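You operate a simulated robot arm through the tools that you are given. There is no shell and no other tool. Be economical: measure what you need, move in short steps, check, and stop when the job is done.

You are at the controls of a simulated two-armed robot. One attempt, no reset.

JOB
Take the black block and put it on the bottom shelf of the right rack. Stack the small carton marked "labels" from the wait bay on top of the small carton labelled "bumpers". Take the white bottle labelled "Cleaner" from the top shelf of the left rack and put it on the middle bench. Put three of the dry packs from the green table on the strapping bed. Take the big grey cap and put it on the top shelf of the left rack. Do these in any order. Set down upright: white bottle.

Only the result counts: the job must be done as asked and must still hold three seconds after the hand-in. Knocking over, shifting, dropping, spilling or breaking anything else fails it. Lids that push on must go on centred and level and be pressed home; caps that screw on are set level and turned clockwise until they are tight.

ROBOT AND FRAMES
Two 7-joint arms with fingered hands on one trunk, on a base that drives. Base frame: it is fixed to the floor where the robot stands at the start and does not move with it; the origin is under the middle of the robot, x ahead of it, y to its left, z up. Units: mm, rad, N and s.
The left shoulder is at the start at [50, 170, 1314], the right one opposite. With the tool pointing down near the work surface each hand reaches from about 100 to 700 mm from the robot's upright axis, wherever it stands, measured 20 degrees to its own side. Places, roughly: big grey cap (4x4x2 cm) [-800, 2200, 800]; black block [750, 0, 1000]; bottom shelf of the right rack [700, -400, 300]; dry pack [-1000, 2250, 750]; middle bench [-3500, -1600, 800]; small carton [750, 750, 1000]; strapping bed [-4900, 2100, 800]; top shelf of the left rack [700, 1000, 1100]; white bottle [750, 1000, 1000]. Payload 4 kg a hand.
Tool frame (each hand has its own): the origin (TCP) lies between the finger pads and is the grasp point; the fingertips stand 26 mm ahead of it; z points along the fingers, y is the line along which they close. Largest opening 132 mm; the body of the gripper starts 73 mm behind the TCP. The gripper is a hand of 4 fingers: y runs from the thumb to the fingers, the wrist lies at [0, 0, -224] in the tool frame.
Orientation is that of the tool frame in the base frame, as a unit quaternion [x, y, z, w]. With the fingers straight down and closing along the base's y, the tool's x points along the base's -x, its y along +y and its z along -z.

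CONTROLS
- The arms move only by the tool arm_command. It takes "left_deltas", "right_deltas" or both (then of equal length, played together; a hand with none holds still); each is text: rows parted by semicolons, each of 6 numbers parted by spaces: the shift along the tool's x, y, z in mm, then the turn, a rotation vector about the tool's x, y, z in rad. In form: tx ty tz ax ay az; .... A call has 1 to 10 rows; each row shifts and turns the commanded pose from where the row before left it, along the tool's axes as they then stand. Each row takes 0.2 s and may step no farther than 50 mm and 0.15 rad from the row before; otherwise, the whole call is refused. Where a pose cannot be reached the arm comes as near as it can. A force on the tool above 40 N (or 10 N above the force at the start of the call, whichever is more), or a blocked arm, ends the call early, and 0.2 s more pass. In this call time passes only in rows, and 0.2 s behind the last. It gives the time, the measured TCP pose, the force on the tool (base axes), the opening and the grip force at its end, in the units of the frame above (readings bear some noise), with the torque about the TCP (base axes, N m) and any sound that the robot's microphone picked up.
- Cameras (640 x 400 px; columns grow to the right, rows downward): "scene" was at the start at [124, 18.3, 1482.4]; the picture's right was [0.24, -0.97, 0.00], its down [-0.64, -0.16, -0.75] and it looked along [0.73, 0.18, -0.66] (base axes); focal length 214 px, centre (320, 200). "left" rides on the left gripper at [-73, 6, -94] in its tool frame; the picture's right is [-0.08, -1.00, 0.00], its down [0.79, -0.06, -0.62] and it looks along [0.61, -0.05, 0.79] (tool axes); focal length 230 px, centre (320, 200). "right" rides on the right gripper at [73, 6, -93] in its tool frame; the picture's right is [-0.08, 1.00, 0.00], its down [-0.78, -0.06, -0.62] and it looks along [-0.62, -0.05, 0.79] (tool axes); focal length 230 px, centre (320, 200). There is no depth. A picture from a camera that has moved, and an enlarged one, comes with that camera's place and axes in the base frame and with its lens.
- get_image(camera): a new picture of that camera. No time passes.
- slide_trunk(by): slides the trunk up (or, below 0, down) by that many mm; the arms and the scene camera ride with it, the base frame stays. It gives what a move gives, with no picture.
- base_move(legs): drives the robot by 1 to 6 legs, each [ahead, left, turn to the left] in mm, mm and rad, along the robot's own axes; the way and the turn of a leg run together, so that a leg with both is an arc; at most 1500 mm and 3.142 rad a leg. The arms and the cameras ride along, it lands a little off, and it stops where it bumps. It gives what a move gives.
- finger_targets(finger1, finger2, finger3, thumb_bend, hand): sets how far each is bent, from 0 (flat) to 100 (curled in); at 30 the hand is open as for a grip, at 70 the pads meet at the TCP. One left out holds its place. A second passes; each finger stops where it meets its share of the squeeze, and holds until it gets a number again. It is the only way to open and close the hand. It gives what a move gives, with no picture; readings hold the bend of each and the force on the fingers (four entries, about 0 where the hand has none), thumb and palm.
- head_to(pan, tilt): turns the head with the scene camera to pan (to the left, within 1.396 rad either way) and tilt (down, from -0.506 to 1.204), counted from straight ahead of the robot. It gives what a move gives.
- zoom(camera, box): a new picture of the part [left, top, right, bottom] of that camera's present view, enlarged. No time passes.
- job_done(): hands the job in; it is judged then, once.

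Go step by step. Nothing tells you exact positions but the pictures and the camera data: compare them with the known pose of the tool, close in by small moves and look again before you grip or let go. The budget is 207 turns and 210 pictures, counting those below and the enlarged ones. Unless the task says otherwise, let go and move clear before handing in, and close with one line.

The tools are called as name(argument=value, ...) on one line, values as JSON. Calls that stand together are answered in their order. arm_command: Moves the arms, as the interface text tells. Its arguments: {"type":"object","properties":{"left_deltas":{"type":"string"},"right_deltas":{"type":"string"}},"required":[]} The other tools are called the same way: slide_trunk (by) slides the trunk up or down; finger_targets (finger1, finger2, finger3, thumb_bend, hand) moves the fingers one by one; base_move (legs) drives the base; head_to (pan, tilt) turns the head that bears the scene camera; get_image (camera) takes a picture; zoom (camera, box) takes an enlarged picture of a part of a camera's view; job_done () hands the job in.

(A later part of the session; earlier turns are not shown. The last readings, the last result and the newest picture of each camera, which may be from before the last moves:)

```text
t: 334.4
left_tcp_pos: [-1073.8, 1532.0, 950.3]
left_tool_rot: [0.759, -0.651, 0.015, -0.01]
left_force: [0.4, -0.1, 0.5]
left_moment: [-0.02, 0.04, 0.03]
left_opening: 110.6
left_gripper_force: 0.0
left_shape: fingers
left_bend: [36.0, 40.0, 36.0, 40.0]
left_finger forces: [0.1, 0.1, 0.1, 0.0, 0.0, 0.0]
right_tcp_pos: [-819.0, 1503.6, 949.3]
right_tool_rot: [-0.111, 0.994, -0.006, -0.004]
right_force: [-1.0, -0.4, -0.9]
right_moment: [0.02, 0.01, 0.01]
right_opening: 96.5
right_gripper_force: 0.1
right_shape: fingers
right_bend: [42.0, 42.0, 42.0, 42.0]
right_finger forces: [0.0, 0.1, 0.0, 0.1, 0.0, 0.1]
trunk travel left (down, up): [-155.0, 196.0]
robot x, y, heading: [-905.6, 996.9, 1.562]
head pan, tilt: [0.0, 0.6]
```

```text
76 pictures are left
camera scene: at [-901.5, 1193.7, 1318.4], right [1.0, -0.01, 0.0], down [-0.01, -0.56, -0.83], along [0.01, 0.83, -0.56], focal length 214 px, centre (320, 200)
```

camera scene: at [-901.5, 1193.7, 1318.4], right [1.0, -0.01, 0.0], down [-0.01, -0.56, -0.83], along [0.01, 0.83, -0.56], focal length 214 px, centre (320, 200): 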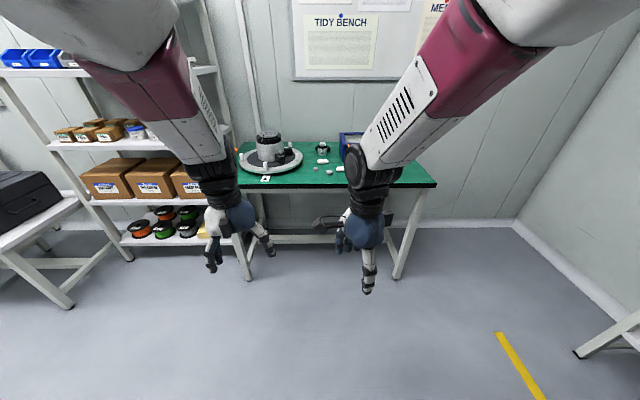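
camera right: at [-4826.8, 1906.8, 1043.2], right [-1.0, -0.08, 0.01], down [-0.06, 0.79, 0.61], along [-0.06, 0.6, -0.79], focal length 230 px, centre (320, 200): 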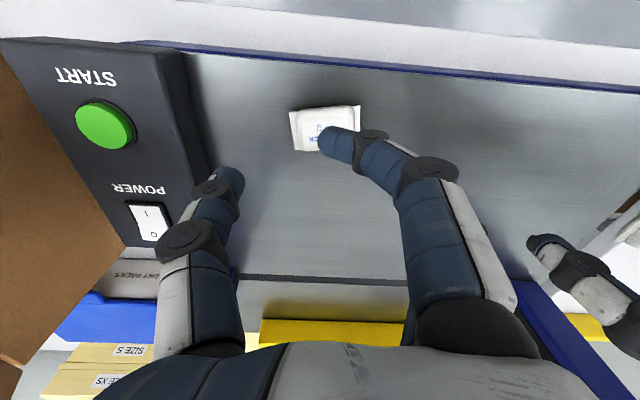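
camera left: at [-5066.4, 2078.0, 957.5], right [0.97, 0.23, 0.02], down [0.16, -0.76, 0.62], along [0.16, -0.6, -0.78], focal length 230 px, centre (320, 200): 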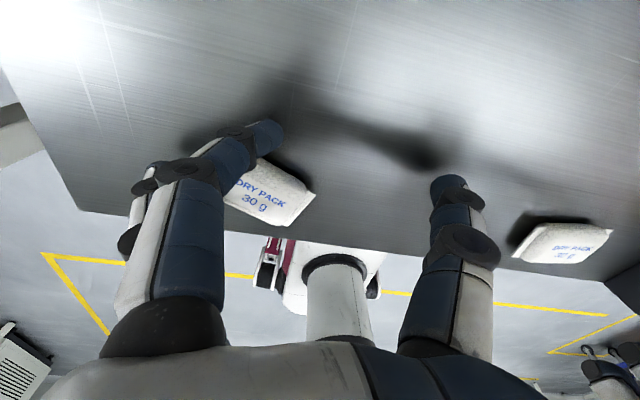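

arm_command(left_deltas="20 0 -30 0 0 0; 20 0 -30 0 0 0")

base_move(legs=[[620, -30, 0.008]])

get_image(camera="right")

get_image(camera="scene")

```text
t: 335.0
left_tcp_pos: [-1071.5, 1490.4, 1008.7]
left_tool_rot: [0.762, -0.647, 0.022, -0.013]
left_force: [0.6, -0.3, -0.4]
left_moment: [-0.01, 0.01, 0.02]
left_opening: 110.2
left_gripper_force: 0.1
left_shape: fingers
left_bend: [36.0, 40.0, 36.0, 40.0]
left_finger forces: [0.0, 0.0, 0.1, 0.1, 0.0, 0.1]
right_tcp_pos: [-819.3, 1504.1, 948.9]
right_tool_rot: [-0.111, 0.994, -0.006, -0.003]
right_force: [-0.6, 0.0, -0.8]
right_moment: [-0.04, -0.02, -0.01]
right_opening: 96.5
right_gripper_force: 0.1
right_shape: fingers
right_bend: [42.0, 42.0, 42.0, 42.0]
right_finger forces: [0.0, 0.0, 0.1, 0.0, 0.0, 0.1]
trunk travel left (down, up): [-155.0, 196.0]
robot x, y, heading: [-907.4, 997.4, 1.561]
head pan, tilt: [0.0, 0.6]
```

```text
t: 338.5
left_tcp_pos: [-1031.3, 2106.9, 1010.9]
left_tool_rot: [0.76, -0.65, 0.021, -0.015]
left_force: [0.1, -0.3, -0.1]
left_moment: [0.01, 0.01, 0.02]
left_opening: 110.3
left_gripper_force: 0.1
left_shape: fingers
left_bend: [36.0, 40.0, 36.0, 40.0]
left_finger forces: [0.0, 0.0, 0.1, 0.0, 0.0, 0.0]
right_tcp_pos: [-779.0, 2119.0, 949.7]
right_tool_rot: [-0.11, 0.994, -0.005, -0.003]
right_force: [-0.3, 0.1, 0.5]
right_moment: [0.0, 0.02, 0.01]
right_opening: 96.4
right_gripper_force: 0.0
right_shape: fingers
right_bend: [42.0, 42.0, 42.0, 42.0]
right_finger forces: [0.1, 0.0, 0.1, 0.0, 0.0, 0.0]
trunk travel left (down, up): [-155.0, 196.0]
robot x, y, heading: [-866.9, 1608.7, 1.557]
head pan, tilt: [0.0, 0.6]
```

```text
75 pictures are left
camera right: at [-850.5, 2108.8, 1042.4], right [-0.14, 0.99, -0.01], down [0.78, 0.12, 0.61], along [0.6, 0.08, -0.79], focal length 230 px, centre (320, 200)
```

right: 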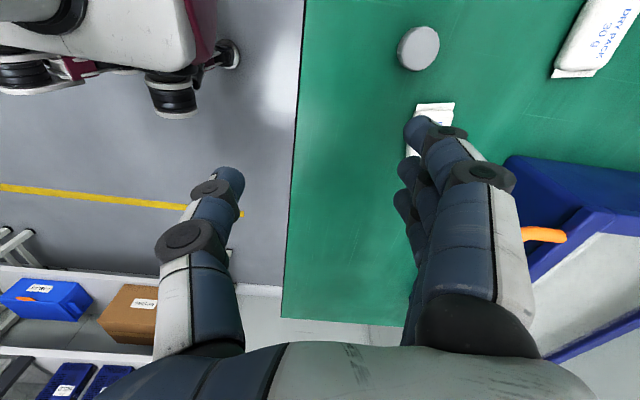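

```text
74 pictures are left
camera scene: at [-863.4, 1808.2, 1318.3], right [1.0, -0.01, 0.0], down [-0.01, -0.57, -0.82], along [0.01, 0.82, -0.57], focal length 214 px, centre (320, 200)
```

scene: 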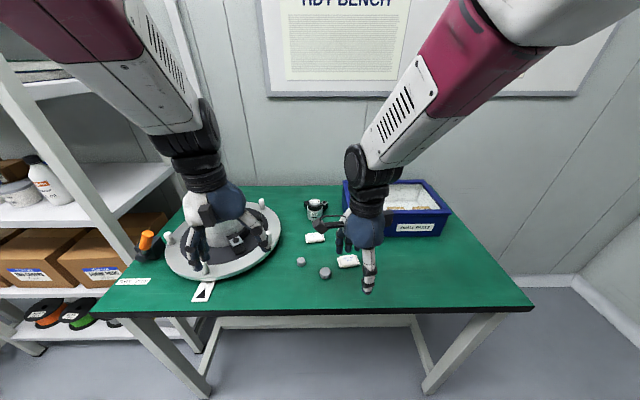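

arm_command(right_deltas="-11 34 10 0 0 0; -11 34 10 0 0 0; -10 34 10 0 0 0; 0 0 35 0 0 0; 0 0 25 0 0 0")

get_image(camera="right")

zoom(camera="scene", box=[270, 180, 430, 300])

```text
t: 339.7
left_tcp_pos: [-1031.4, 2108.3, 1011.8]
left_tool_rot: [0.76, -0.65, 0.023, -0.017]
left_force: [0.6, 0.2, -0.8]
left_moment: [-0.03, 0.02, 0.01]
left_opening: 110.3
left_gripper_force: 0.0
left_shape: fingers
left_bend: [36.0, 40.0, 36.0, 40.0]
left_finger forces: [0.0, 0.0, 0.0, 0.0, 0.0, 0.1]
right_tcp_pos: [-770.8, 2225.6, 857.8]
right_tool_rot: [-0.108, 0.994, -0.005, -0.005]
right_force: [0.9, -0.3, 0.4]
right_moment: [-0.01, 0.01, 0.0]
right_opening: 96.4
right_gripper_force: 0.0
right_shape: fingers
right_bend: [42.0, 42.0, 42.0, 42.0]
right_finger forces: [0.0, 0.0, 0.0, 0.0, 0.1, 0.1]
trunk travel left (down, up): [-155.0, 196.0]
robot x, y, heading: [-868.1, 1611.6, 1.557]
head pan, tilt: [0.0, 0.6]
```

```text
73 pictures are left
camera right: at [-841.9, 2214.9, 950.8], right [-0.14, 0.99, -0.01], down [0.78, 0.12, 0.61], along [0.6, 0.08, -0.79], focal length 230 px, centre (320, 200)
```

right: 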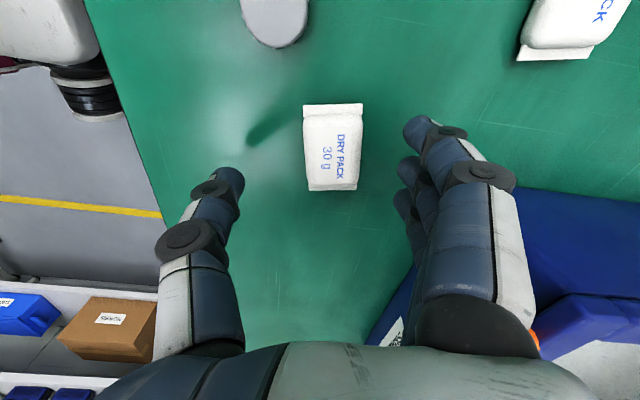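

```text
3.33 times, centred on (350, 240) of scene
camera zoom: at [-863.4, 1808.4, 1318.2], right [1.0, -0.01, 0.0], down [-0.01, -0.57, -0.82], along [0.01, 0.82, -0.57], focal length 715 px, centre (220, 67)
```

zoom: 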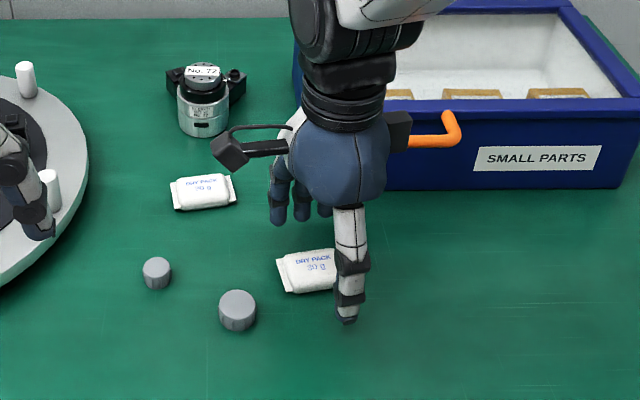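

arm_command(right_deltas="5 6 10 0 0 0; 0 0 8 0 0 0; 0 0 6 0 0 0")

finger_targets(hand="right", finger1=70, finger2=70, finger3=70, thumb_bend=70)

get_image(camera="right")

```text
t: 340.5
left_tcp_pos: [-1030.7, 2106.4, 1011.3]
left_tool_rot: [0.76, -0.649, 0.022, -0.017]
left_force: [-1.0, 0.1, -0.9]
left_moment: [-0.01, -0.01, -0.02]
left_opening: 110.6
left_gripper_force: 0.2
left_shape: fingers
left_bend: [36.0, 40.0, 36.0, 40.0]
left_finger forces: [0.0, 0.0, 0.0, 0.0, 0.0, 0.0]
right_tcp_pos: [-777.5, 2227.6, 834.7]
right_tool_rot: [-0.109, 0.994, -0.005, -0.004]
right_force: [-0.2, -0.1, 0.4]
right_moment: [-0.01, 0.02, -0.02]
right_opening: 96.7
right_gripper_force: 0.0
right_shape: fingers
right_bend: [42.0, 42.0, 42.0, 42.0]
right_finger forces: [0.0, 0.0, 0.0, 0.1, 0.0, 0.0]
trunk travel left (down, up): [-155.0, 196.0]
robot x, y, heading: [-866.2, 1610.0, 1.56]
head pan, tilt: [0.0, 0.6]
```

```text
t: 341.5
left_tcp_pos: [-1031.8, 2106.4, 1011.2]
left_tool_rot: [0.76, -0.649, 0.023, -0.017]
left_force: [0.2, -0.3, 0.7]
left_moment: [0.01, 0.0, -0.02]
left_opening: 110.4
left_gripper_force: 0.1
left_shape: fingers
left_bend: [36.0, 40.0, 36.0, 40.0]
left_finger forces: [0.0, 0.1, 0.0, 0.0, 0.0, 0.1]
right_tcp_pos: [-777.3, 2227.7, 834.5]
right_tool_rot: [-0.109, 0.994, -0.006, -0.004]
right_force: [-0.6, -0.6, 0.6]
right_moment: [-0.01, 0.02, -0.02]
right_opening: 40.6
right_gripper_force: 17.5
right_shape: fingers
right_bend: [63.0, 63.0, 63.0, 63.0]
right_finger forces: [5.8, 5.8, 5.8, 0.0, 17.3, 0.0]
trunk travel left (down, up): [-155.0, 196.0]
robot x, y, heading: [-867.8, 1611.5, 1.559]
head pan, tilt: [0.0, 0.6]
```

```text
71 pictures are left
camera right: at [-848.5, 2218.4, 927.4], right [-0.14, 0.99, -0.01], down [0.78, 0.12, 0.61], along [0.6, 0.08, -0.79], focal length 230 px, centre (320, 200)
```

right: 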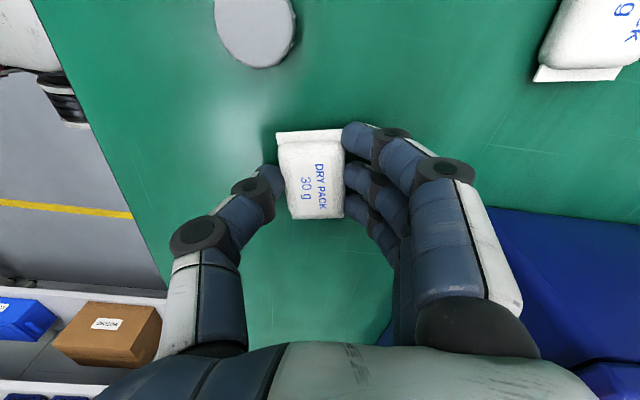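

Solid three-finger grip. Lift, then shift the base right and bring the left hand over the big cap.

arm_command(right_deltas="0 0 -30 0 0 0; 0 0 -40 0 0 0; 0 0 -40 0 0 0; -20 -40 -10 0 0 0; -20 -40 -10 0 0 0")

base_move(legs=[[0, -185, 0.01]])

get_image(camera="left")

get_image(camera="right")

```text
t: 342.7
left_tcp_pos: [-1029.9, 2105.6, 1012.5]
left_tool_rot: [0.76, -0.649, 0.022, -0.017]
left_force: [-0.5, -0.8, 0.5]
left_moment: [0.04, -0.02, -0.03]
left_opening: 110.3
left_gripper_force: 0.0
left_shape: fingers
left_bend: [36.0, 40.0, 36.0, 40.0]
left_finger forces: [0.0, 0.0, 0.0, 0.0, 0.1, 0.0]
right_tcp_pos: [-720.6, 2157.8, 965.7]
right_tool_rot: [-0.109, 0.994, -0.005, -0.005]
right_force: [0.6, -0.6, -0.5]
right_moment: [0.05, -0.01, 0.01]
right_opening: 40.3
right_gripper_force: 17.2
right_shape: fingers
right_bend: [63.0, 63.0, 63.0, 63.0]
right_finger forces: [5.9, 5.8, 5.8, 0.0, 17.3, 0.0]
trunk travel left (down, up): [-155.0, 196.0]
robot x, y, heading: [-868.8, 1611.0, 1.556]
head pan, tilt: [0.0, 0.6]
```

```text
t: 345.0
left_tcp_pos: [-849.0, 2103.7, 1012.0]
left_tool_rot: [0.764, -0.644, 0.023, -0.017]
left_force: [0.1, -0.1, -0.6]
left_moment: [0.0, 0.01, 0.01]
left_opening: 110.5
left_gripper_force: 0.1
left_shape: fingers
left_bend: [36.0, 40.0, 36.0, 40.0]
left_finger forces: [0.0, 0.0, 0.0, 0.1, 0.0, 0.0]
right_tcp_pos: [-539.1, 2158.8, 964.0]
right_tool_rot: [-0.115, 0.993, -0.005, -0.005]
right_force: [-0.5, 0.1, -1.1]
right_moment: [0.0, 0.03, 0.02]
right_opening: 40.4
right_gripper_force: 16.9
right_shape: fingers
right_bend: [63.0, 63.0, 63.0, 63.0]
right_finger forces: [5.8, 5.7, 5.8, 0.0, 17.2, 0.1]
trunk travel left (down, up): [-155.0, 196.0]
robot x, y, heading: [-681.6, 1608.1, 1.568]
head pan, tilt: [0.0, 0.6]
```

```text
70 pictures are left
camera left: at [-871.4, 2174.5, 1103.2], right [0.97, 0.24, 0.05], down [0.16, -0.76, 0.63], along [0.19, -0.6, -0.78], focal length 230 px, centre (320, 200)
```

left: 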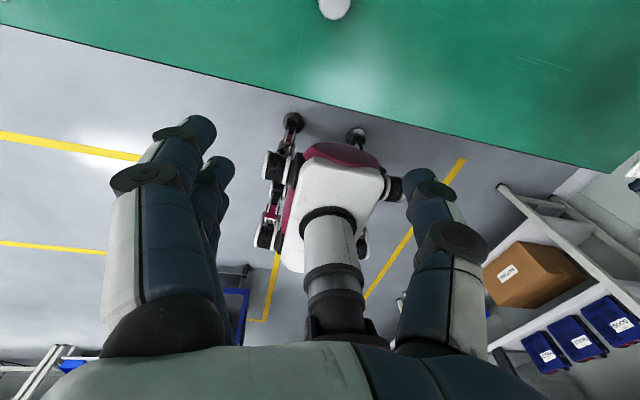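

```text
69 pictures are left
camera right: at [-609.2, 2149.2, 1057.5], right [-0.15, 0.99, -0.01], down [0.78, 0.13, 0.61], along [0.6, 0.08, -0.79], focal length 230 px, centre (320, 200)
```

right: 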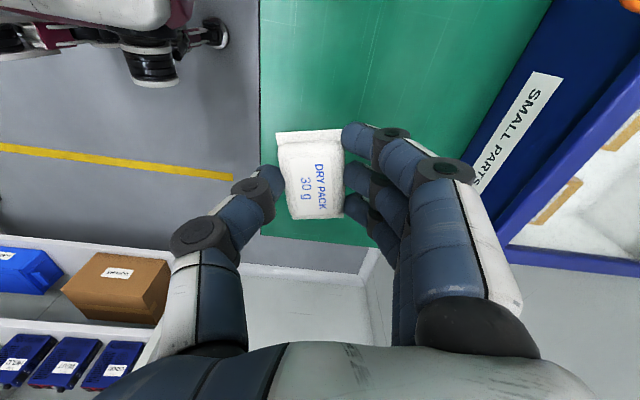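

arm_command(left_deltas="0 0 0 -0.056 -0.013 0; -27 -6 40 0 0 0; -27 -6 40 0 0 0; -27 -5 40 0 0 0; 0 0 20 0 0 0")

get_image(camera="left")

```text
t: 346.2
left_tcp_pos: [-849.3, 2188.9, 879.6]
left_tool_rot: [0.771, -0.637, 0.005, -0.011]
left_force: [1.4, -0.9, 0.2]
left_moment: [0.02, 0.02, -0.01]
left_opening: 110.3
left_gripper_force: 0.2
left_shape: fingers
left_bend: [36.0, 40.0, 36.0, 40.0]
left_finger forces: [0.0, 0.0, 0.0, 0.0, 0.0, 0.0]
right_tcp_pos: [-539.1, 2159.8, 966.1]
right_tool_rot: [-0.115, 0.993, -0.006, -0.003]
right_force: [-0.7, 0.1, 0.7]
right_moment: [-0.01, -0.01, 0.0]
right_opening: 40.4
right_gripper_force: 17.0
right_shape: fingers
right_bend: [63.0, 63.0, 63.0, 63.0]
right_finger forces: [5.8, 5.9, 5.8, 0.0, 17.2, 0.0]
trunk travel left (down, up): [-155.0, 196.0]
robot x, y, heading: [-679.0, 1607.3, 1.576]
head pan, tilt: [0.0, 0.6]
```

```text
68 pictures are left
camera left: at [-870.0, 2258.9, 972.4], right [0.96, 0.26, 0.02], down [0.2, -0.77, 0.61], along [0.18, -0.59, -0.79], focal length 230 px, centre (320, 200)
```

left: 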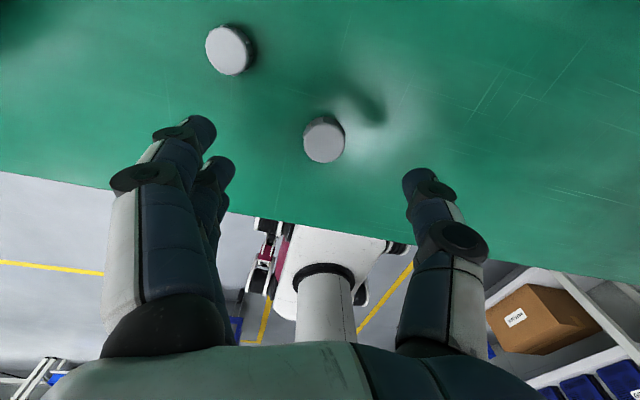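

The big cap is at about [-846, 2192] (diameter ≈ 33 mm); the small cap is near the finger side, so I'll narrow the hand and pinch with finger 2 and thumb only.

finger_targets(hand="left", finger1=50, finger2=50, finger3=50, thumb_bend=48)

arm_command(left_deltas="-3 -4 15 0 -0.02 0; 0 0 12 0 0 0")

get_image(camera="left")

zoom(camera="scene", box=[200, 200, 360, 300])

```text
t: 347.2
left_tcp_pos: [-851.5, 2186.7, 874.4]
left_tool_rot: [0.771, -0.636, 0.006, -0.006]
left_force: [-0.3, -0.1, 0.2]
left_moment: [0.03, -0.03, 0.01]
left_opening: 75.2
left_gripper_force: 0.1
left_shape: fingers
left_bend: [50.0, 50.0, 50.0, 48.0]
left_finger forces: [0.0, 0.0, 0.0, 0.0, 0.1, 0.0]
right_tcp_pos: [-539.3, 2159.1, 964.7]
right_tool_rot: [-0.115, 0.993, -0.006, -0.003]
right_force: [-0.6, 0.2, -0.2]
right_moment: [0.03, 0.01, -0.02]
right_opening: 40.2
right_gripper_force: 17.2
right_shape: fingers
right_bend: [63.0, 63.0, 63.0, 63.0]
right_finger forces: [5.8, 5.9, 5.8, 0.1, 17.3, 0.1]
trunk travel left (down, up): [-155.0, 196.0]
robot x, y, heading: [-678.6, 1611.4, 1.569]
head pan, tilt: [0.0, 0.6]
```

```text
t: 347.8
left_tcp_pos: [-848.4, 2194.1, 850.8]
left_tool_rot: [0.771, -0.637, -0.005, -0.015]
left_force: [-0.7, -0.7, -0.3]
left_moment: [0.02, 0.0, -0.03]
left_opening: 75.0
left_gripper_force: 0.0
left_shape: fingers
left_bend: [50.0, 50.0, 50.0, 48.0]
left_finger forces: [0.0, 0.1, 0.0, 0.0, 0.0, 0.0]
right_tcp_pos: [-539.7, 2159.1, 964.3]
right_tool_rot: [-0.115, 0.993, -0.006, -0.005]
right_force: [0.1, 0.4, -0.2]
right_moment: [0.0, 0.01, -0.02]
right_opening: 40.2
right_gripper_force: 17.0
right_shape: fingers
right_bend: [63.0, 63.0, 63.0, 63.0]
right_finger forces: [5.8, 5.8, 5.9, 0.0, 17.3, 0.0]
trunk travel left (down, up): [-155.0, 196.0]
robot x, y, heading: [-680.5, 1606.5, 1.573]
head pan, tilt: [0.0, 0.6]
```

```text
67 pictures are left
camera left: at [-867.3, 2262.2, 945.6], right [0.96, 0.26, 0.02], down [0.2, -0.78, 0.6], along [0.17, -0.57, -0.8], focal length 230 px, centre (320, 200)
```

left: 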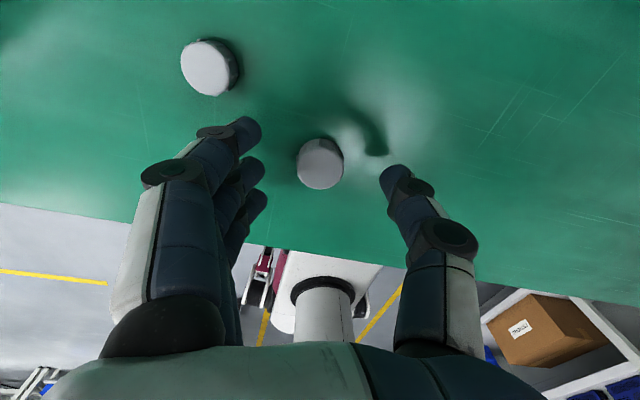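

```text
4.00 times, centred on (280, 250) of scene
camera zoom: at [-677.6, 1806.7, 1318.3], right [1.0, 0.0, 0.0], down [0.0, -0.57, -0.82], along [0.0, 0.82, -0.57], focal length 858 px, centre (480, 0)
```

zoom: 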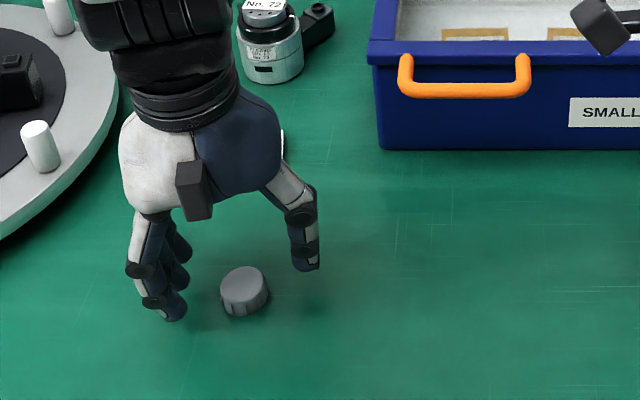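

arm_command(left_deltas="-2 0 10 0 0 0; 0 0 7 0 0 0")

finger_targets(hand="left", finger2=72, thumb_bend=68)

get_image(camera="left")

```text
t: 348.4
left_tcp_pos: [-847.8, 2196.6, 834.5]
left_tool_rot: [0.77, -0.638, -0.006, -0.014]
left_force: [0.4, 1.5, 6.2]
left_moment: [-0.12, 0.17, -0.05]
left_opening: 74.6
left_gripper_force: 2.3
left_shape: fingers
left_bend: [50.0, 50.0, 50.0, 48.0]
left_finger forces: [0.1, 0.1, 4.7, 0.1, 0.0, 0.0]
right_tcp_pos: [-539.5, 2158.7, 966.0]
right_tool_rot: [-0.115, 0.993, -0.005, -0.004]
right_force: [0.5, -0.1, 0.2]
right_moment: [0.01, -0.02, -0.04]
right_opening: 40.1
right_gripper_force: 17.2
right_shape: fingers
right_bend: [63.0, 63.0, 63.0, 63.0]
right_finger forces: [5.8, 5.8, 5.7, 0.1, 17.3, 0.1]
trunk travel left (down, up): [-155.0, 196.0]
robot x, y, heading: [-682.5, 1604.5, 1.568]
head pan, tilt: [0.0, 0.6]
```

```text
t: 349.4
left_tcp_pos: [-850.2, 2195.5, 831.9]
left_tool_rot: [0.77, -0.637, -0.007, -0.013]
left_force: [-0.9, 14.6, 32.3]
left_moment: [-0.49, 1.14, -0.57]
left_opening: 51.8
left_gripper_force: 22.6
left_shape: fingers
left_bend: [50.0, 63.0, 56.0, 65.0]
left_finger forces: [0.9, 7.0, 28.9, 0.1, 8.1, 0.1]
right_tcp_pos: [-539.0, 2159.2, 965.7]
right_tool_rot: [-0.115, 0.993, -0.005, -0.004]
right_force: [-0.1, 0.6, -0.4]
right_moment: [-0.02, 0.0, -0.02]
right_opening: 40.3
right_gripper_force: 17.2
right_shape: fingers
right_bend: [63.0, 63.0, 63.0, 63.0]
right_finger forces: [5.7, 5.9, 5.8, 0.0, 17.3, 0.0]
trunk travel left (down, up): [-155.0, 196.0]
robot x, y, heading: [-679.7, 1606.5, 1.566]
head pan, tilt: [0.0, 0.6]
```

```text
65 pictures are left
camera left: at [-868.6, 2264.1, 927.6], right [0.96, 0.26, 0.01], down [0.2, -0.78, 0.59], along [0.17, -0.57, -0.8], focal length 230 px, centre (320, 200)
```

left: 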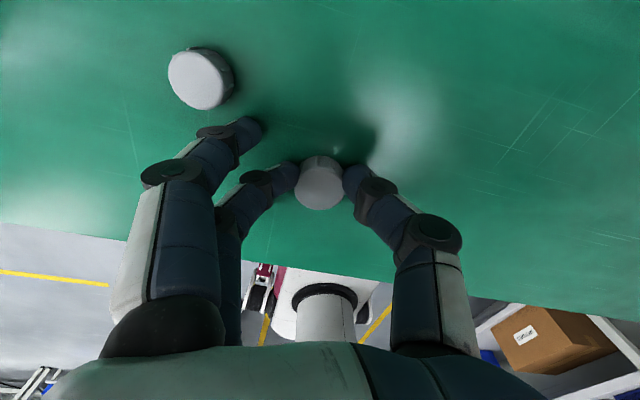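

arm_command(left_deltas="0 0 -5 0 0 0; 0 0 -15 0 0 0; 0 0 -30 0 0 0")

get_image(camera="left")

```text
t: 350.2
left_tcp_pos: [-851.8, 2188.3, 873.3]
left_tool_rot: [0.774, -0.633, 0.002, -0.008]
left_force: [1.2, -0.3, 0.1]
left_moment: [0.02, -0.02, 0.02]
left_opening: 51.4
left_gripper_force: 7.1
left_shape: fingers
left_bend: [50.0, 64.0, 50.0, 65.0]
left_finger forces: [0.0, 6.7, 0.0, 0.0, 7.3, 0.1]
right_tcp_pos: [-538.8, 2159.1, 963.6]
right_tool_rot: [-0.114, 0.993, -0.006, -0.004]
right_force: [0.7, -1.0, -0.4]
right_moment: [0.01, 0.01, 0.02]
right_opening: 40.4
right_gripper_force: 17.5
right_shape: fingers
right_bend: [63.0, 63.0, 63.0, 63.0]
right_finger forces: [5.9, 5.8, 5.8, 0.0, 17.3, 0.0]
trunk travel left (down, up): [-155.0, 196.0]
robot x, y, heading: [-680.1, 1611.9, 1.566]
head pan, tilt: [0.0, 0.6]
```

```text
64 pictures are left
camera left: at [-872.1, 2258.3, 966.9], right [0.96, 0.27, 0.01], down [0.21, -0.76, 0.61], along [0.18, -0.59, -0.79], focal length 230 px, centre (320, 200)
```

left: 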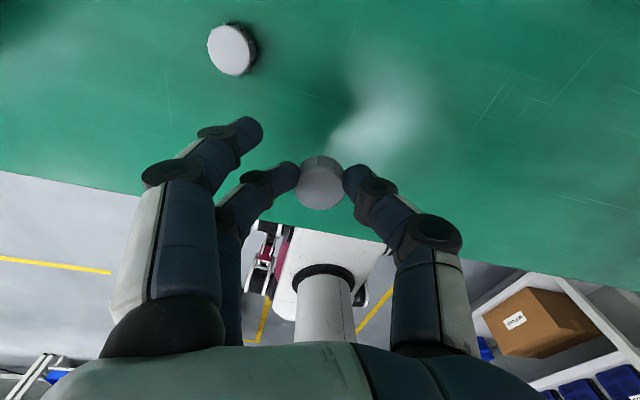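

Cap is held. Since the left rack is near, deliver the cap first: back off, raise both hands, turn to face the rack.

base_move(legs=[[-500, 0, 0]])

slide_trunk(by=120)

arm_command(left_deltas="0 0 -30 0 0 0; 0 0 -40 0 0 0; 0 0 -40 0 0 0; 0 0 -40 0 0 0; 0 0 -20 0 0 0", right_deltas="0 -40 -25 0 0 0; 0 -40 -25 0 0 0; 0 -40 -25 0 0 0; 0 -40 -25 0 0 0; 0 -30 -25 0 0 0")

base_move(legs=[[0, 0, -1.57], [0, -450, 0]])

head_to(pan=0.0, tilt=0.5)

get_image(camera="scene")

get_image(camera="left")

```text
t: 353.1
left_tcp_pos: [-846.2, 1699.2, 879.4]
left_tool_rot: [0.771, -0.637, -0.001, -0.013]
left_force: [-0.4, 0.2, -0.6]
left_moment: [0.02, 0.02, -0.02]
left_opening: 51.2
left_gripper_force: 6.7
left_shape: fingers
left_bend: [50.0, 64.0, 50.0, 65.0]
left_finger forces: [0.0, 6.6, 0.1, 0.1, 7.2, 0.0]
right_tcp_pos: [-537.9, 1665.8, 964.5]
right_tool_rot: [-0.113, 0.994, -0.006, -0.004]
right_force: [-0.7, 0.5, -0.3]
right_moment: [-0.02, 0.01, -0.01]
right_opening: 40.2
right_gripper_force: 17.7
right_shape: fingers
right_bend: [63.0, 63.0, 63.0, 63.0]
right_finger forces: [5.8, 5.8, 5.8, 0.0, 17.2, 0.2]
trunk travel left (down, up): [-155.0, 196.0]
robot x, y, heading: [-680.4, 1114.5, 1.566]
head pan, tilt: [0.0, 0.6]
```

```text
t: 354.6
left_tcp_pos: [-847.0, 1699.6, 997.6]
left_tool_rot: [0.77, -0.638, 0.0, -0.012]
left_force: [0.4, 0.3, -0.1]
left_moment: [-0.02, 0.0, -0.01]
left_opening: 51.3
left_gripper_force: 6.9
left_shape: fingers
left_bend: [50.0, 64.0, 50.0, 65.0]
left_finger forces: [0.1, 6.6, 0.0, 0.0, 7.1, 0.0]
right_tcp_pos: [-538.1, 1666.5, 1083.5]
right_tool_rot: [-0.112, 0.994, -0.007, -0.004]
right_force: [-0.4, 0.1, -0.9]
right_moment: [-0.06, -0.02, -0.01]
right_opening: 40.1
right_gripper_force: 17.0
right_shape: fingers
right_bend: [63.0, 63.0, 63.0, 63.0]
right_finger forces: [5.8, 5.8, 5.7, 0.0, 17.3, 0.0]
trunk travel left (down, up): [-275.0, 76.0]
robot x, y, heading: [-677.0, 1116.3, 1.564]
head pan, tilt: [0.0, 0.6]
```

```text
t: 355.8
left_tcp_pos: [-846.5, 1697.1, 1170.9]
left_tool_rot: [0.77, -0.638, -0.001, -0.013]
left_force: [1.1, 0.1, 0.6]
left_moment: [0.01, 0.06, 0.01]
left_opening: 51.0
left_gripper_force: 6.8
left_shape: fingers
left_bend: [50.0, 64.0, 50.0, 65.0]
left_finger forces: [0.0, 6.5, 0.1, 0.0, 7.0, 0.0]
right_tcp_pos: [-491.0, 1480.6, 1210.0]
right_tool_rot: [-0.112, 0.994, -0.005, -0.005]
right_force: [0.4, -0.5, -0.3]
right_moment: [-0.01, 0.01, -0.02]
right_opening: 40.2
right_gripper_force: 17.1
right_shape: fingers
right_bend: [63.0, 63.0, 63.0, 63.0]
right_finger forces: [5.7, 5.6, 5.7, 0.1, 17.2, 0.0]
trunk travel left (down, up): [-275.0, 76.0]
robot x, y, heading: [-676.2, 1115.9, 1.565]
head pan, tilt: [0.0, 0.6]
```

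```text
t: 362.2
left_tcp_pos: [-97.6, 1069.0, 1170.5]
left_tool_rot: [-0.107, 0.994, -0.007, 0.009]
left_force: [0.2, -0.3, -0.3]
left_moment: [0.05, -0.01, -0.01]
left_opening: 51.1
left_gripper_force: 6.4
left_shape: fingers
left_bend: [50.0, 64.0, 50.0, 65.0]
left_finger forces: [0.0, 6.5, 0.0, 0.1, 6.9, 0.1]
right_tcp_pos: [-304.8, 709.0, 1210.4]
right_tool_rot: [0.612, 0.791, 0.001, -0.007]
right_force: [-0.1, -0.8, 0.1]
right_moment: [0.0, -0.01, -0.01]
right_opening: 40.2
right_gripper_force: 16.7
right_shape: fingers
right_bend: [63.0, 63.0, 63.0, 63.0]
right_finger forces: [5.7, 5.7, 5.7, 0.0, 17.1, 0.0]
trunk travel left (down, up): [-275.0, 76.0]
robot x, y, heading: [-678.7, 885.9, 0.014]
head pan, tilt: [0.0, 0.6]
stopped in leg 2: the robot was blocked; the commanded pose is now the measured one
```

```text
t: 362.9
left_tcp_pos: [-98.6, 1072.9, 1170.4]
left_tool_rot: [-0.107, 0.994, -0.01, 0.01]
left_force: [-1.8, 0.2, 0.5]
left_moment: [-0.03, -0.02, 0.01]
left_opening: 51.3
left_gripper_force: 7.0
left_shape: fingers
left_bend: [50.0, 64.0, 50.0, 65.0]
left_finger forces: [0.0, 6.5, 0.0, 0.0, 6.8, 0.0]
right_tcp_pos: [-304.8, 711.3, 1210.1]
right_tool_rot: [0.613, 0.79, -0.002, -0.007]
right_force: [-0.3, 0.1, -1.3]
right_moment: [-0.02, 0.01, -0.01]
right_opening: 40.0
right_gripper_force: 17.2
right_shape: fingers
right_bend: [63.0, 63.0, 63.0, 63.0]
right_finger forces: [5.7, 5.8, 5.6, 0.0, 17.2, 0.0]
trunk travel left (down, up): [-275.0, 76.0]
robot x, y, heading: [-679.5, 889.5, 0.019]
head pan, tilt: [0.0, 0.499]
```

```text
63 pictures are left
camera scene: at [-537.9, 889.3, 1451.0], right [0.02, -1.0, 0.0], down [-0.48, -0.01, -0.88], along [0.88, 0.02, -0.48], focal length 214 px, centre (320, 200)
```

scene: 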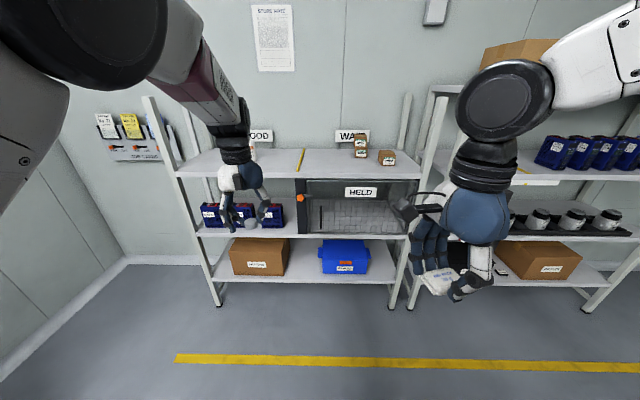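

```text
62 pictures are left
camera left: at [-29.9, 1095.3, 1263.7], right [0.29, -0.96, 0.02], down [-0.77, -0.22, 0.6], along [-0.57, -0.19, -0.8], focal length 230 px, centre (320, 200)
```

left: 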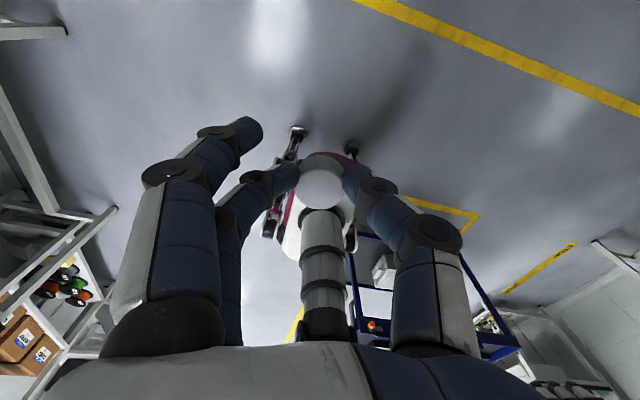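

The base touched the cart again, so no more strafing near it. I'll drive forward to the rack and place the cap on the free part of the shelf around y 1140.

base_move(legs=[[500, 70, -0.019]])

head_to(pan=0.25, tilt=0.65)

get_image(camera="scene")

get_image(camera="left")

```text
t: 365.8
left_tcp_pos: [393.4, 1128.4, 1169.8]
left_tool_rot: [-0.093, 0.996, -0.01, 0.009]
left_force: [0.9, 0.4, -0.1]
left_moment: [-0.01, 0.03, -0.01]
left_opening: 51.1
left_gripper_force: 7.2
left_shape: fingers
left_bend: [50.0, 64.0, 50.0, 65.0]
left_finger forces: [0.0, 6.5, 0.1, 0.0, 7.0, 0.0]
right_tcp_pos: [177.3, 774.1, 1210.9]
right_tool_rot: [0.623, 0.782, -0.002, -0.007]
right_force: [0.3, -0.9, -0.5]
right_moment: [0.0, -0.01, 0.01]
right_opening: 40.0
right_gripper_force: 17.1
right_shape: fingers
right_bend: [63.0, 63.0, 63.0, 63.0]
right_finger forces: [5.7, 5.8, 5.7, 0.0, 17.1, 0.0]
trunk travel left (down, up): [-275.0, 76.0]
robot x, y, heading: [-189.4, 958.7, -0.007]
head pan, tilt: [0.0, 0.499]
```

```text
t: 366.5
left_tcp_pos: [392.3, 1129.8, 1169.6]
left_tool_rot: [-0.095, 0.995, -0.009, 0.01]
left_force: [-0.1, 0.7, -0.3]
left_moment: [0.01, 0.01, 0.01]
left_opening: 50.9
left_gripper_force: 6.6
left_shape: fingers
left_bend: [50.0, 64.0, 50.0, 65.0]
left_finger forces: [0.1, 6.5, 0.1, 0.1, 7.0, 0.0]
right_tcp_pos: [176.8, 773.0, 1210.1]
right_tool_rot: [0.622, 0.783, -0.002, -0.007]
right_force: [0.5, -0.1, -0.8]
right_moment: [-0.01, 0.0, 0.04]
right_opening: 40.1
right_gripper_force: 17.1
right_shape: fingers
right_bend: [63.0, 63.0, 63.0, 63.0]
right_finger forces: [5.6, 5.7, 5.7, 0.0, 17.2, 0.0]
trunk travel left (down, up): [-275.0, 76.0]
robot x, y, heading: [-189.2, 961.4, -0.013]
head pan, tilt: [0.25, 0.649]
```

```text
61 pictures are left
camera scene: at [-57.9, 979.0, 1437.7], right [0.24, -0.97, 0.0], down [-0.59, -0.14, -0.8], along [0.77, 0.19, -0.6], focal length 214 px, centre (320, 200)
```

scene: 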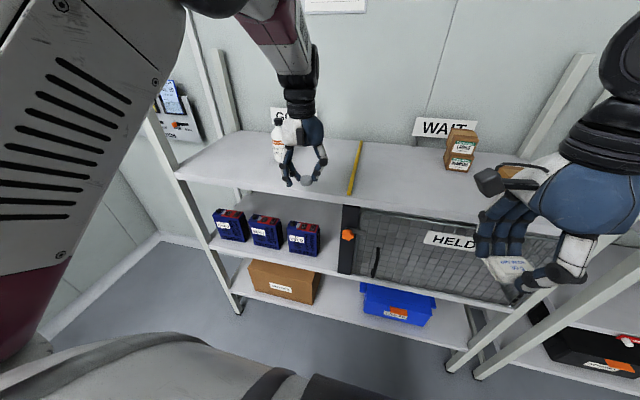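

```text
60 pictures are left
camera left: at [461.9, 1150.3, 1264.0], right [0.26, -0.96, 0.02], down [-0.77, -0.2, 0.6], along [-0.58, -0.17, -0.8], focal length 230 px, centre (320, 200)
```

left: 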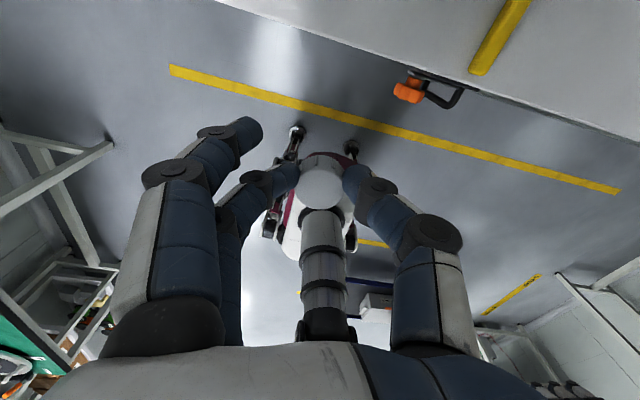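

base_move(legs=[[150, 15, 0.01]])

arm_command(left_deltas="0 0 25 0 0 0; 0 0 20 0 0 0")

get_image(camera="left")

get_image(camera="scene")

```text
t: 367.9
left_tcp_pos: [538.6, 1148.0, 1169.8]
left_tool_rot: [-0.099, 0.995, -0.008, 0.009]
left_force: [0.2, 0.2, -0.1]
left_moment: [-0.01, 0.01, -0.01]
left_opening: 51.2
left_gripper_force: 6.9
left_shape: fingers
left_bend: [50.0, 64.0, 50.0, 65.0]
left_finger forces: [0.0, 6.5, 0.0, 0.0, 6.9, 0.1]
right_tcp_pos: [325.9, 792.9, 1210.3]
right_tool_rot: [0.62, 0.785, -0.001, -0.006]
right_force: [0.6, 0.7, -0.6]
right_moment: [0.02, 0.02, -0.01]
right_opening: 40.2
right_gripper_force: 17.1
right_shape: fingers
right_bend: [63.0, 63.0, 63.0, 63.0]
right_finger forces: [5.8, 5.7, 5.7, 0.1, 17.1, 0.0]
trunk travel left (down, up): [-275.0, 76.0]
robot x, y, heading: [-40.9, 976.1, -0.003]
head pan, tilt: [0.25, 0.649]
```

```text
t: 368.5
left_tcp_pos: [539.1, 1149.4, 1124.6]
left_tool_rot: [-0.098, 0.995, -0.009, 0.01]
left_force: [1.0, -0.3, -0.6]
left_moment: [-0.02, -0.01, -0.02]
left_opening: 51.2
left_gripper_force: 6.6
left_shape: fingers
left_bend: [50.0, 64.0, 50.0, 65.0]
left_finger forces: [0.1, 6.4, 0.0, 0.1, 7.0, 0.1]
right_tcp_pos: [324.9, 790.5, 1209.0]
right_tool_rot: [0.62, 0.784, -0.002, -0.006]
right_force: [1.0, -0.1, -0.8]
right_moment: [0.0, -0.04, -0.02]
right_opening: 39.9
right_gripper_force: 17.0
right_shape: fingers
right_bend: [63.0, 63.0, 63.0, 63.0]
right_finger forces: [5.7, 5.7, 5.6, 0.0, 17.1, 0.0]
trunk travel left (down, up): [-275.0, 76.0]
robot x, y, heading: [-43.1, 973.6, 0.002]
head pan, tilt: [0.25, 0.649]
```

```text
59 pictures are left
camera left: at [607.8, 1171.7, 1217.7], right [0.27, -0.96, 0.02], down [-0.77, -0.2, 0.6], along [-0.58, -0.18, -0.8], focal length 230 px, centre (320, 200)
```

left: 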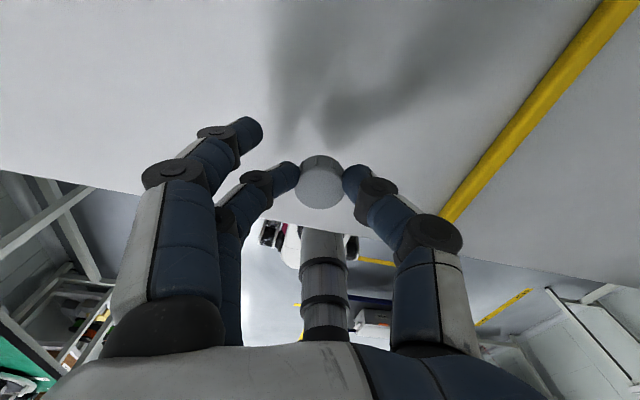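

```text
58 pictures are left
camera scene: at [89.1, 994.6, 1437.5], right [0.25, -0.97, 0.0], down [-0.59, -0.15, -0.8], along [0.77, 0.2, -0.6], focal length 214 px, centre (320, 200)
```

scene: 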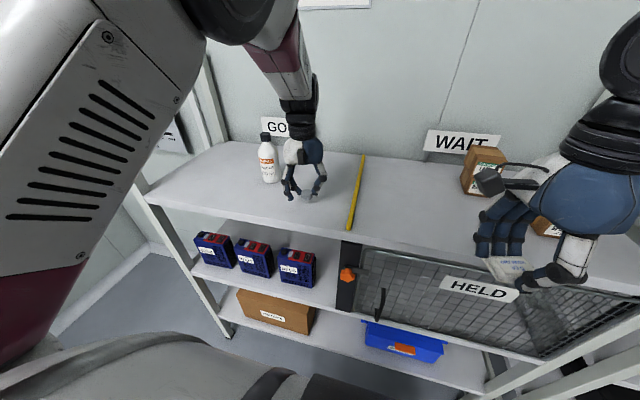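

arm_command(left_deltas="0 0 12 0 0 0; 0 0 8 0 0 0")

arm_command(left_deltas="0 0 4 0 0 0")

zoom(camera="scene", box=[260, 120, 360, 220])

```text
t: 369.1
left_tcp_pos: [539.0, 1147.9, 1102.3]
left_tool_rot: [-0.098, 0.995, -0.01, 0.009]
left_force: [0.6, 0.5, -0.6]
left_moment: [0.0, 0.02, 0.01]
left_opening: 51.2
left_gripper_force: 6.3
left_shape: fingers
left_bend: [50.0, 64.0, 50.0, 65.0]
left_finger forces: [0.0, 6.4, 0.0, 0.0, 6.8, 0.1]
right_tcp_pos: [325.0, 791.7, 1210.9]
right_tool_rot: [0.621, 0.784, -0.001, -0.006]
right_force: [-0.5, -0.4, 0.7]
right_moment: [-0.02, 0.04, 0.01]
right_opening: 39.8
right_gripper_force: 17.2
right_shape: fingers
right_bend: [63.0, 63.0, 63.0, 63.0]
right_finger forces: [5.7, 5.7, 5.7, 0.0, 17.1, 0.0]
trunk travel left (down, up): [-275.0, 76.0]
robot x, y, heading: [-44.0, 975.8, 0.005]
head pan, tilt: [0.25, 0.649]
```

```text
t: 369.5
left_tcp_pos: [539.1, 1147.3, 1099.7]
left_tool_rot: [-0.098, 0.995, -0.009, 0.009]
left_force: [-0.6, 0.6, -0.5]
left_moment: [0.01, -0.01, -0.01]
left_opening: 51.1
left_gripper_force: 7.0
left_shape: fingers
left_bend: [50.0, 64.0, 50.0, 65.0]
left_finger forces: [0.0, 6.4, 0.0, 0.0, 6.9, 0.0]
right_tcp_pos: [325.2, 792.9, 1211.2]
right_tool_rot: [0.62, 0.785, -0.002, -0.006]
right_force: [-0.3, 1.1, -0.3]
right_moment: [0.0, -0.01, 0.01]
right_opening: 40.0
right_gripper_force: 17.0
right_shape: fingers
right_bend: [63.0, 63.0, 63.0, 63.0]
right_finger forces: [5.7, 5.7, 5.7, 0.0, 17.2, 0.0]
trunk travel left (down, up): [-275.0, 76.0]
robot x, y, heading: [-40.7, 972.8, 0.001]
head pan, tilt: [0.25, 0.649]
```

```text
4.00 times, centred on (310, 170) of scene
camera zoom: at [88.6, 994.5, 1437.6], right [0.25, -0.97, 0.0], down [-0.59, -0.15, -0.8], along [0.77, 0.2, -0.6], focal length 858 px, centre (360, 320)
```

zoom: 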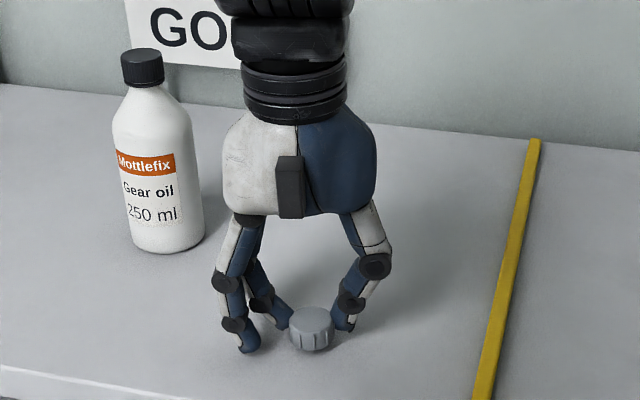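

arm_command(left_deltas="0 0 4 0 0 0")

arm_command(left_deltas="0 0 4 0 0 0")

arm_command(left_deltas="0 0 3 0 0 0")

```text
t: 369.9
left_tcp_pos: [539.1, 1147.2, 1095.2]
left_tool_rot: [-0.097, 0.995, -0.008, 0.009]
left_force: [0.1, 0.6, 0.0]
left_moment: [-0.01, -0.02, 0.01]
left_opening: 51.1
left_gripper_force: 6.9
left_shape: fingers
left_bend: [50.0, 64.0, 50.0, 65.0]
left_finger forces: [0.0, 6.5, 0.0, 0.1, 6.9, 0.1]
right_tcp_pos: [325.2, 791.1, 1210.9]
right_tool_rot: [0.62, 0.784, -0.001, -0.006]
right_force: [-0.1, -0.5, -0.8]
right_moment: [0.02, -0.04, -0.02]
right_opening: 40.0
right_gripper_force: 16.7
right_shape: fingers
right_bend: [63.0, 63.0, 63.0, 63.0]
right_finger forces: [5.7, 5.8, 5.7, 0.0, 17.2, 0.0]
trunk travel left (down, up): [-275.0, 76.0]
robot x, y, heading: [-44.6, 974.5, -0.001]
head pan, tilt: [0.25, 0.649]
```

```text
t: 370.3
left_tcp_pos: [539.6, 1147.2, 1094.1]
left_tool_rot: [-0.098, 0.995, -0.008, 0.012]
left_force: [-0.1, 0.1, 11.6]
left_moment: [0.4, 0.41, 0.0]
left_opening: 51.2
left_gripper_force: 12.2
left_shape: fingers
left_bend: [50.0, 64.0, 52.0, 65.0]
left_finger forces: [0.0, 6.5, 11.9, 0.0, 6.9, 0.0]
right_tcp_pos: [324.1, 791.6, 1210.3]
right_tool_rot: [0.62, 0.785, -0.001, -0.005]
right_force: [0.2, -0.9, 0.4]
right_moment: [0.02, 0.0, -0.01]
right_opening: 40.0
right_gripper_force: 17.2
right_shape: fingers
right_bend: [63.0, 63.0, 63.0, 63.0]
right_finger forces: [5.7, 5.7, 5.8, 0.0, 17.2, 0.0]
trunk travel left (down, up): [-275.0, 76.0]
robot x, y, heading: [-40.3, 972.7, 0.004]
head pan, tilt: [0.25, 0.649]
```

```text
t: 370.7
left_tcp_pos: [539.3, 1146.8, 1092.9]
left_tool_rot: [-0.099, 0.995, -0.008, 0.013]
left_force: [0.9, 0.5, 31.6]
left_moment: [1.12, 0.91, -0.01]
left_opening: 51.2
left_gripper_force: 21.8
left_shape: fingers
left_bend: [50.0, 64.0, 55.0, 65.0]
left_finger forces: [3.2, 6.5, 27.2, 0.1, 6.9, 0.0]
right_tcp_pos: [322.6, 791.1, 1211.7]
right_tool_rot: [0.62, 0.784, 0.0, -0.005]
right_force: [-0.1, 0.1, -0.7]
right_moment: [0.0, -0.03, -0.01]
right_opening: 40.1
right_gripper_force: 17.1
right_shape: fingers
right_bend: [63.0, 63.0, 63.0, 63.0]
right_finger forces: [5.7, 5.7, 5.6, 0.0, 17.2, 0.0]
trunk travel left (down, up): [-275.0, 76.0]
robot x, y, heading: [-42.1, 974.8, 0.001]
head pan, tilt: [0.25, 0.649]
```

finger_targets(hand="left", finger2=52, thumb_bend=50)

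arm_command(left_deltas="0 0 -15 0 0 0; 0 0 -30 0 0 0; 0 0 -40 0 0 0")

zoom(camera="scene", box=[240, 100, 400, 240])

```text
t: 371.3
left_tcp_pos: [541.1, 1146.6, 1093.6]
left_tool_rot: [-0.099, 0.995, -0.009, 0.014]
left_force: [-2.8, -1.8, 19.9]
left_moment: [0.72, 0.66, 0.11]
left_opening: 70.4
left_gripper_force: 9.6
left_shape: fingers
left_bend: [50.0, 53.0, 53.0, 50.0]
left_finger forces: [0.0, 3.1, 16.7, 0.1, 0.0, 0.0]
right_tcp_pos: [323.0, 791.3, 1211.0]
right_tool_rot: [0.619, 0.785, 0.0, -0.006]
right_force: [0.5, -0.2, 0.0]
right_moment: [0.02, 0.02, 0.0]
right_opening: 40.2
right_gripper_force: 16.3
right_shape: fingers
right_bend: [63.0, 63.0, 63.0, 63.0]
right_finger forces: [5.8, 5.6, 5.7, 0.1, 17.1, 0.0]
trunk travel left (down, up): [-275.0, 76.0]
robot x, y, heading: [-40.6, 976.2, 0.001]
head pan, tilt: [0.25, 0.649]
stopped (left hand): the force on the tool passed its limit at 41 N (the readings are from after the stop); the commanded pose is now the measured one
```

```text
t: 372.1
left_tcp_pos: [538.4, 1150.2, 1176.4]
left_tool_rot: [-0.098, 0.995, -0.01, 0.012]
left_force: [-0.8, -0.2, 0.5]
left_moment: [-0.02, -0.04, -0.01]
left_opening: 70.3
left_gripper_force: 0.1
left_shape: fingers
left_bend: [50.0, 52.0, 50.0, 50.0]
left_finger forces: [0.0, 0.0, 0.1, 0.0, 0.0, 0.1]
right_tcp_pos: [325.6, 792.1, 1210.3]
right_tool_rot: [0.62, 0.784, 0.0, -0.007]
right_force: [0.1, -0.3, 0.2]
right_moment: [0.0, -0.03, 0.01]
right_opening: 39.9
right_gripper_force: 17.2
right_shape: fingers
right_bend: [63.0, 63.0, 63.0, 63.0]
right_finger forces: [5.7, 5.7, 5.7, 0.0, 17.1, 0.0]
trunk travel left (down, up): [-275.0, 76.0]
robot x, y, heading: [-43.4, 971.5, 0.001]
head pan, tilt: [0.25, 0.649]
```

```text
2.86 times, centred on (320, 170) of scene
camera zoom: at [88.0, 994.5, 1437.7], right [0.25, -0.97, 0.0], down [-0.59, -0.15, -0.8], along [0.77, 0.2, -0.6], focal length 613 px, centre (320, 286)
```

zoom: 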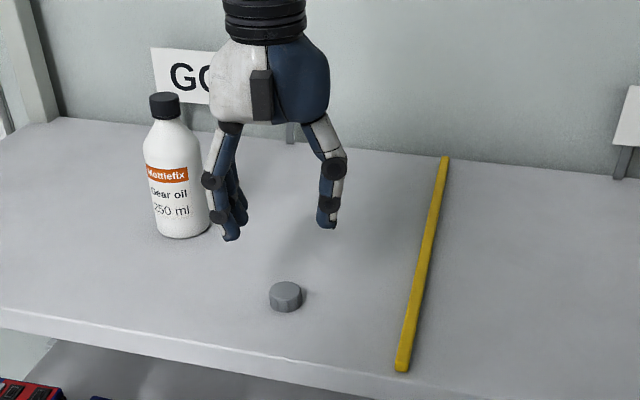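

Cap is on the shelf. Back away, turn to +y, and head for the strapping bed with the last pack; I'll glance at the cart on the way.

base_move(legs=[[-350, 0, 0], [0, 120, 0], [-300, 0, 0], [0, 0, 1.57]])

head_to(pan=1.39, tilt=0.6)

get_image(camera="scene")

```text
t: 381.1
left_tcp_pos: [-863.4, 1675.3, 1177.0]
left_tool_rot: [0.769, -0.639, -0.001, -0.016]
left_force: [-0.8, 1.0, -0.3]
left_moment: [-0.01, 0.03, -0.02]
left_opening: 70.7
left_gripper_force: 0.0
left_shape: fingers
left_bend: [50.0, 52.0, 50.0, 50.0]
left_finger forces: [0.0, 0.1, 0.0, 0.0, 0.0, 0.1]
right_tcp_pos: [-506.6, 1457.1, 1210.3]
right_tool_rot: [-0.111, 0.994, -0.006, -0.004]
right_force: [-0.4, -1.0, -1.1]
right_moment: [0.0, 0.04, -0.01]
right_opening: 40.1
right_gripper_force: 17.1
right_shape: fingers
right_bend: [63.0, 63.0, 63.0, 63.0]
right_finger forces: [5.6, 5.6, 5.6, 0.0, 16.9, 0.0]
trunk travel left (down, up): [-275.0, 76.0]
robot x, y, heading: [-694.8, 1093.0, 1.558]
head pan, tilt: [0.25, 0.649]
```

```text
t: 382.5
left_tcp_pos: [-862.6, 1675.7, 1176.5]
left_tool_rot: [0.769, -0.639, -0.003, -0.015]
left_force: [0.7, -0.2, -0.2]
left_moment: [-0.03, 0.02, -0.02]
left_opening: 70.6
left_gripper_force: 0.1
left_shape: fingers
left_bend: [50.0, 52.0, 50.0, 50.0]
left_finger forces: [0.0, 0.1, 0.0, 0.0, 0.0, 0.0]
right_tcp_pos: [-507.5, 1457.6, 1210.0]
right_tool_rot: [-0.112, 0.994, -0.005, -0.003]
right_force: [0.2, -0.1, -1.2]
right_moment: [-0.02, 0.0, -0.03]
right_opening: 39.8
right_gripper_force: 16.6
right_shape: fingers
right_bend: [63.0, 63.0, 63.0, 63.0]
right_finger forces: [5.6, 5.7, 5.7, 0.1, 16.9, 0.1]
trunk travel left (down, up): [-275.0, 76.0]
robot x, y, heading: [-692.7, 1091.3, 1.563]
head pan, tilt: [1.389, 0.6]
```

```text
55 pictures are left
camera scene: at [-779.5, 1152.6, 1441.9], right [0.19, 0.98, 0.0], down [0.55, -0.11, -0.83], along [-0.81, 0.16, -0.56], focal length 214 px, centre (320, 200)
```

scene: 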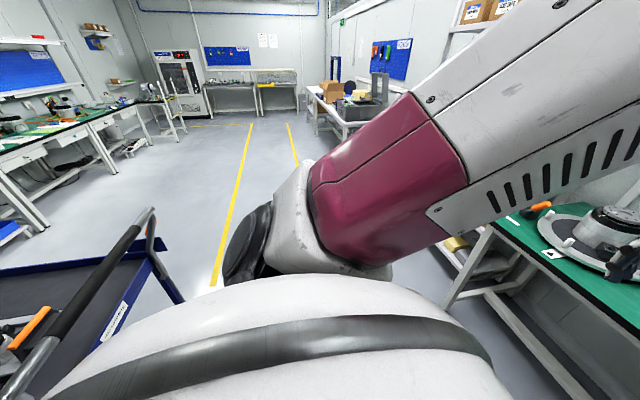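

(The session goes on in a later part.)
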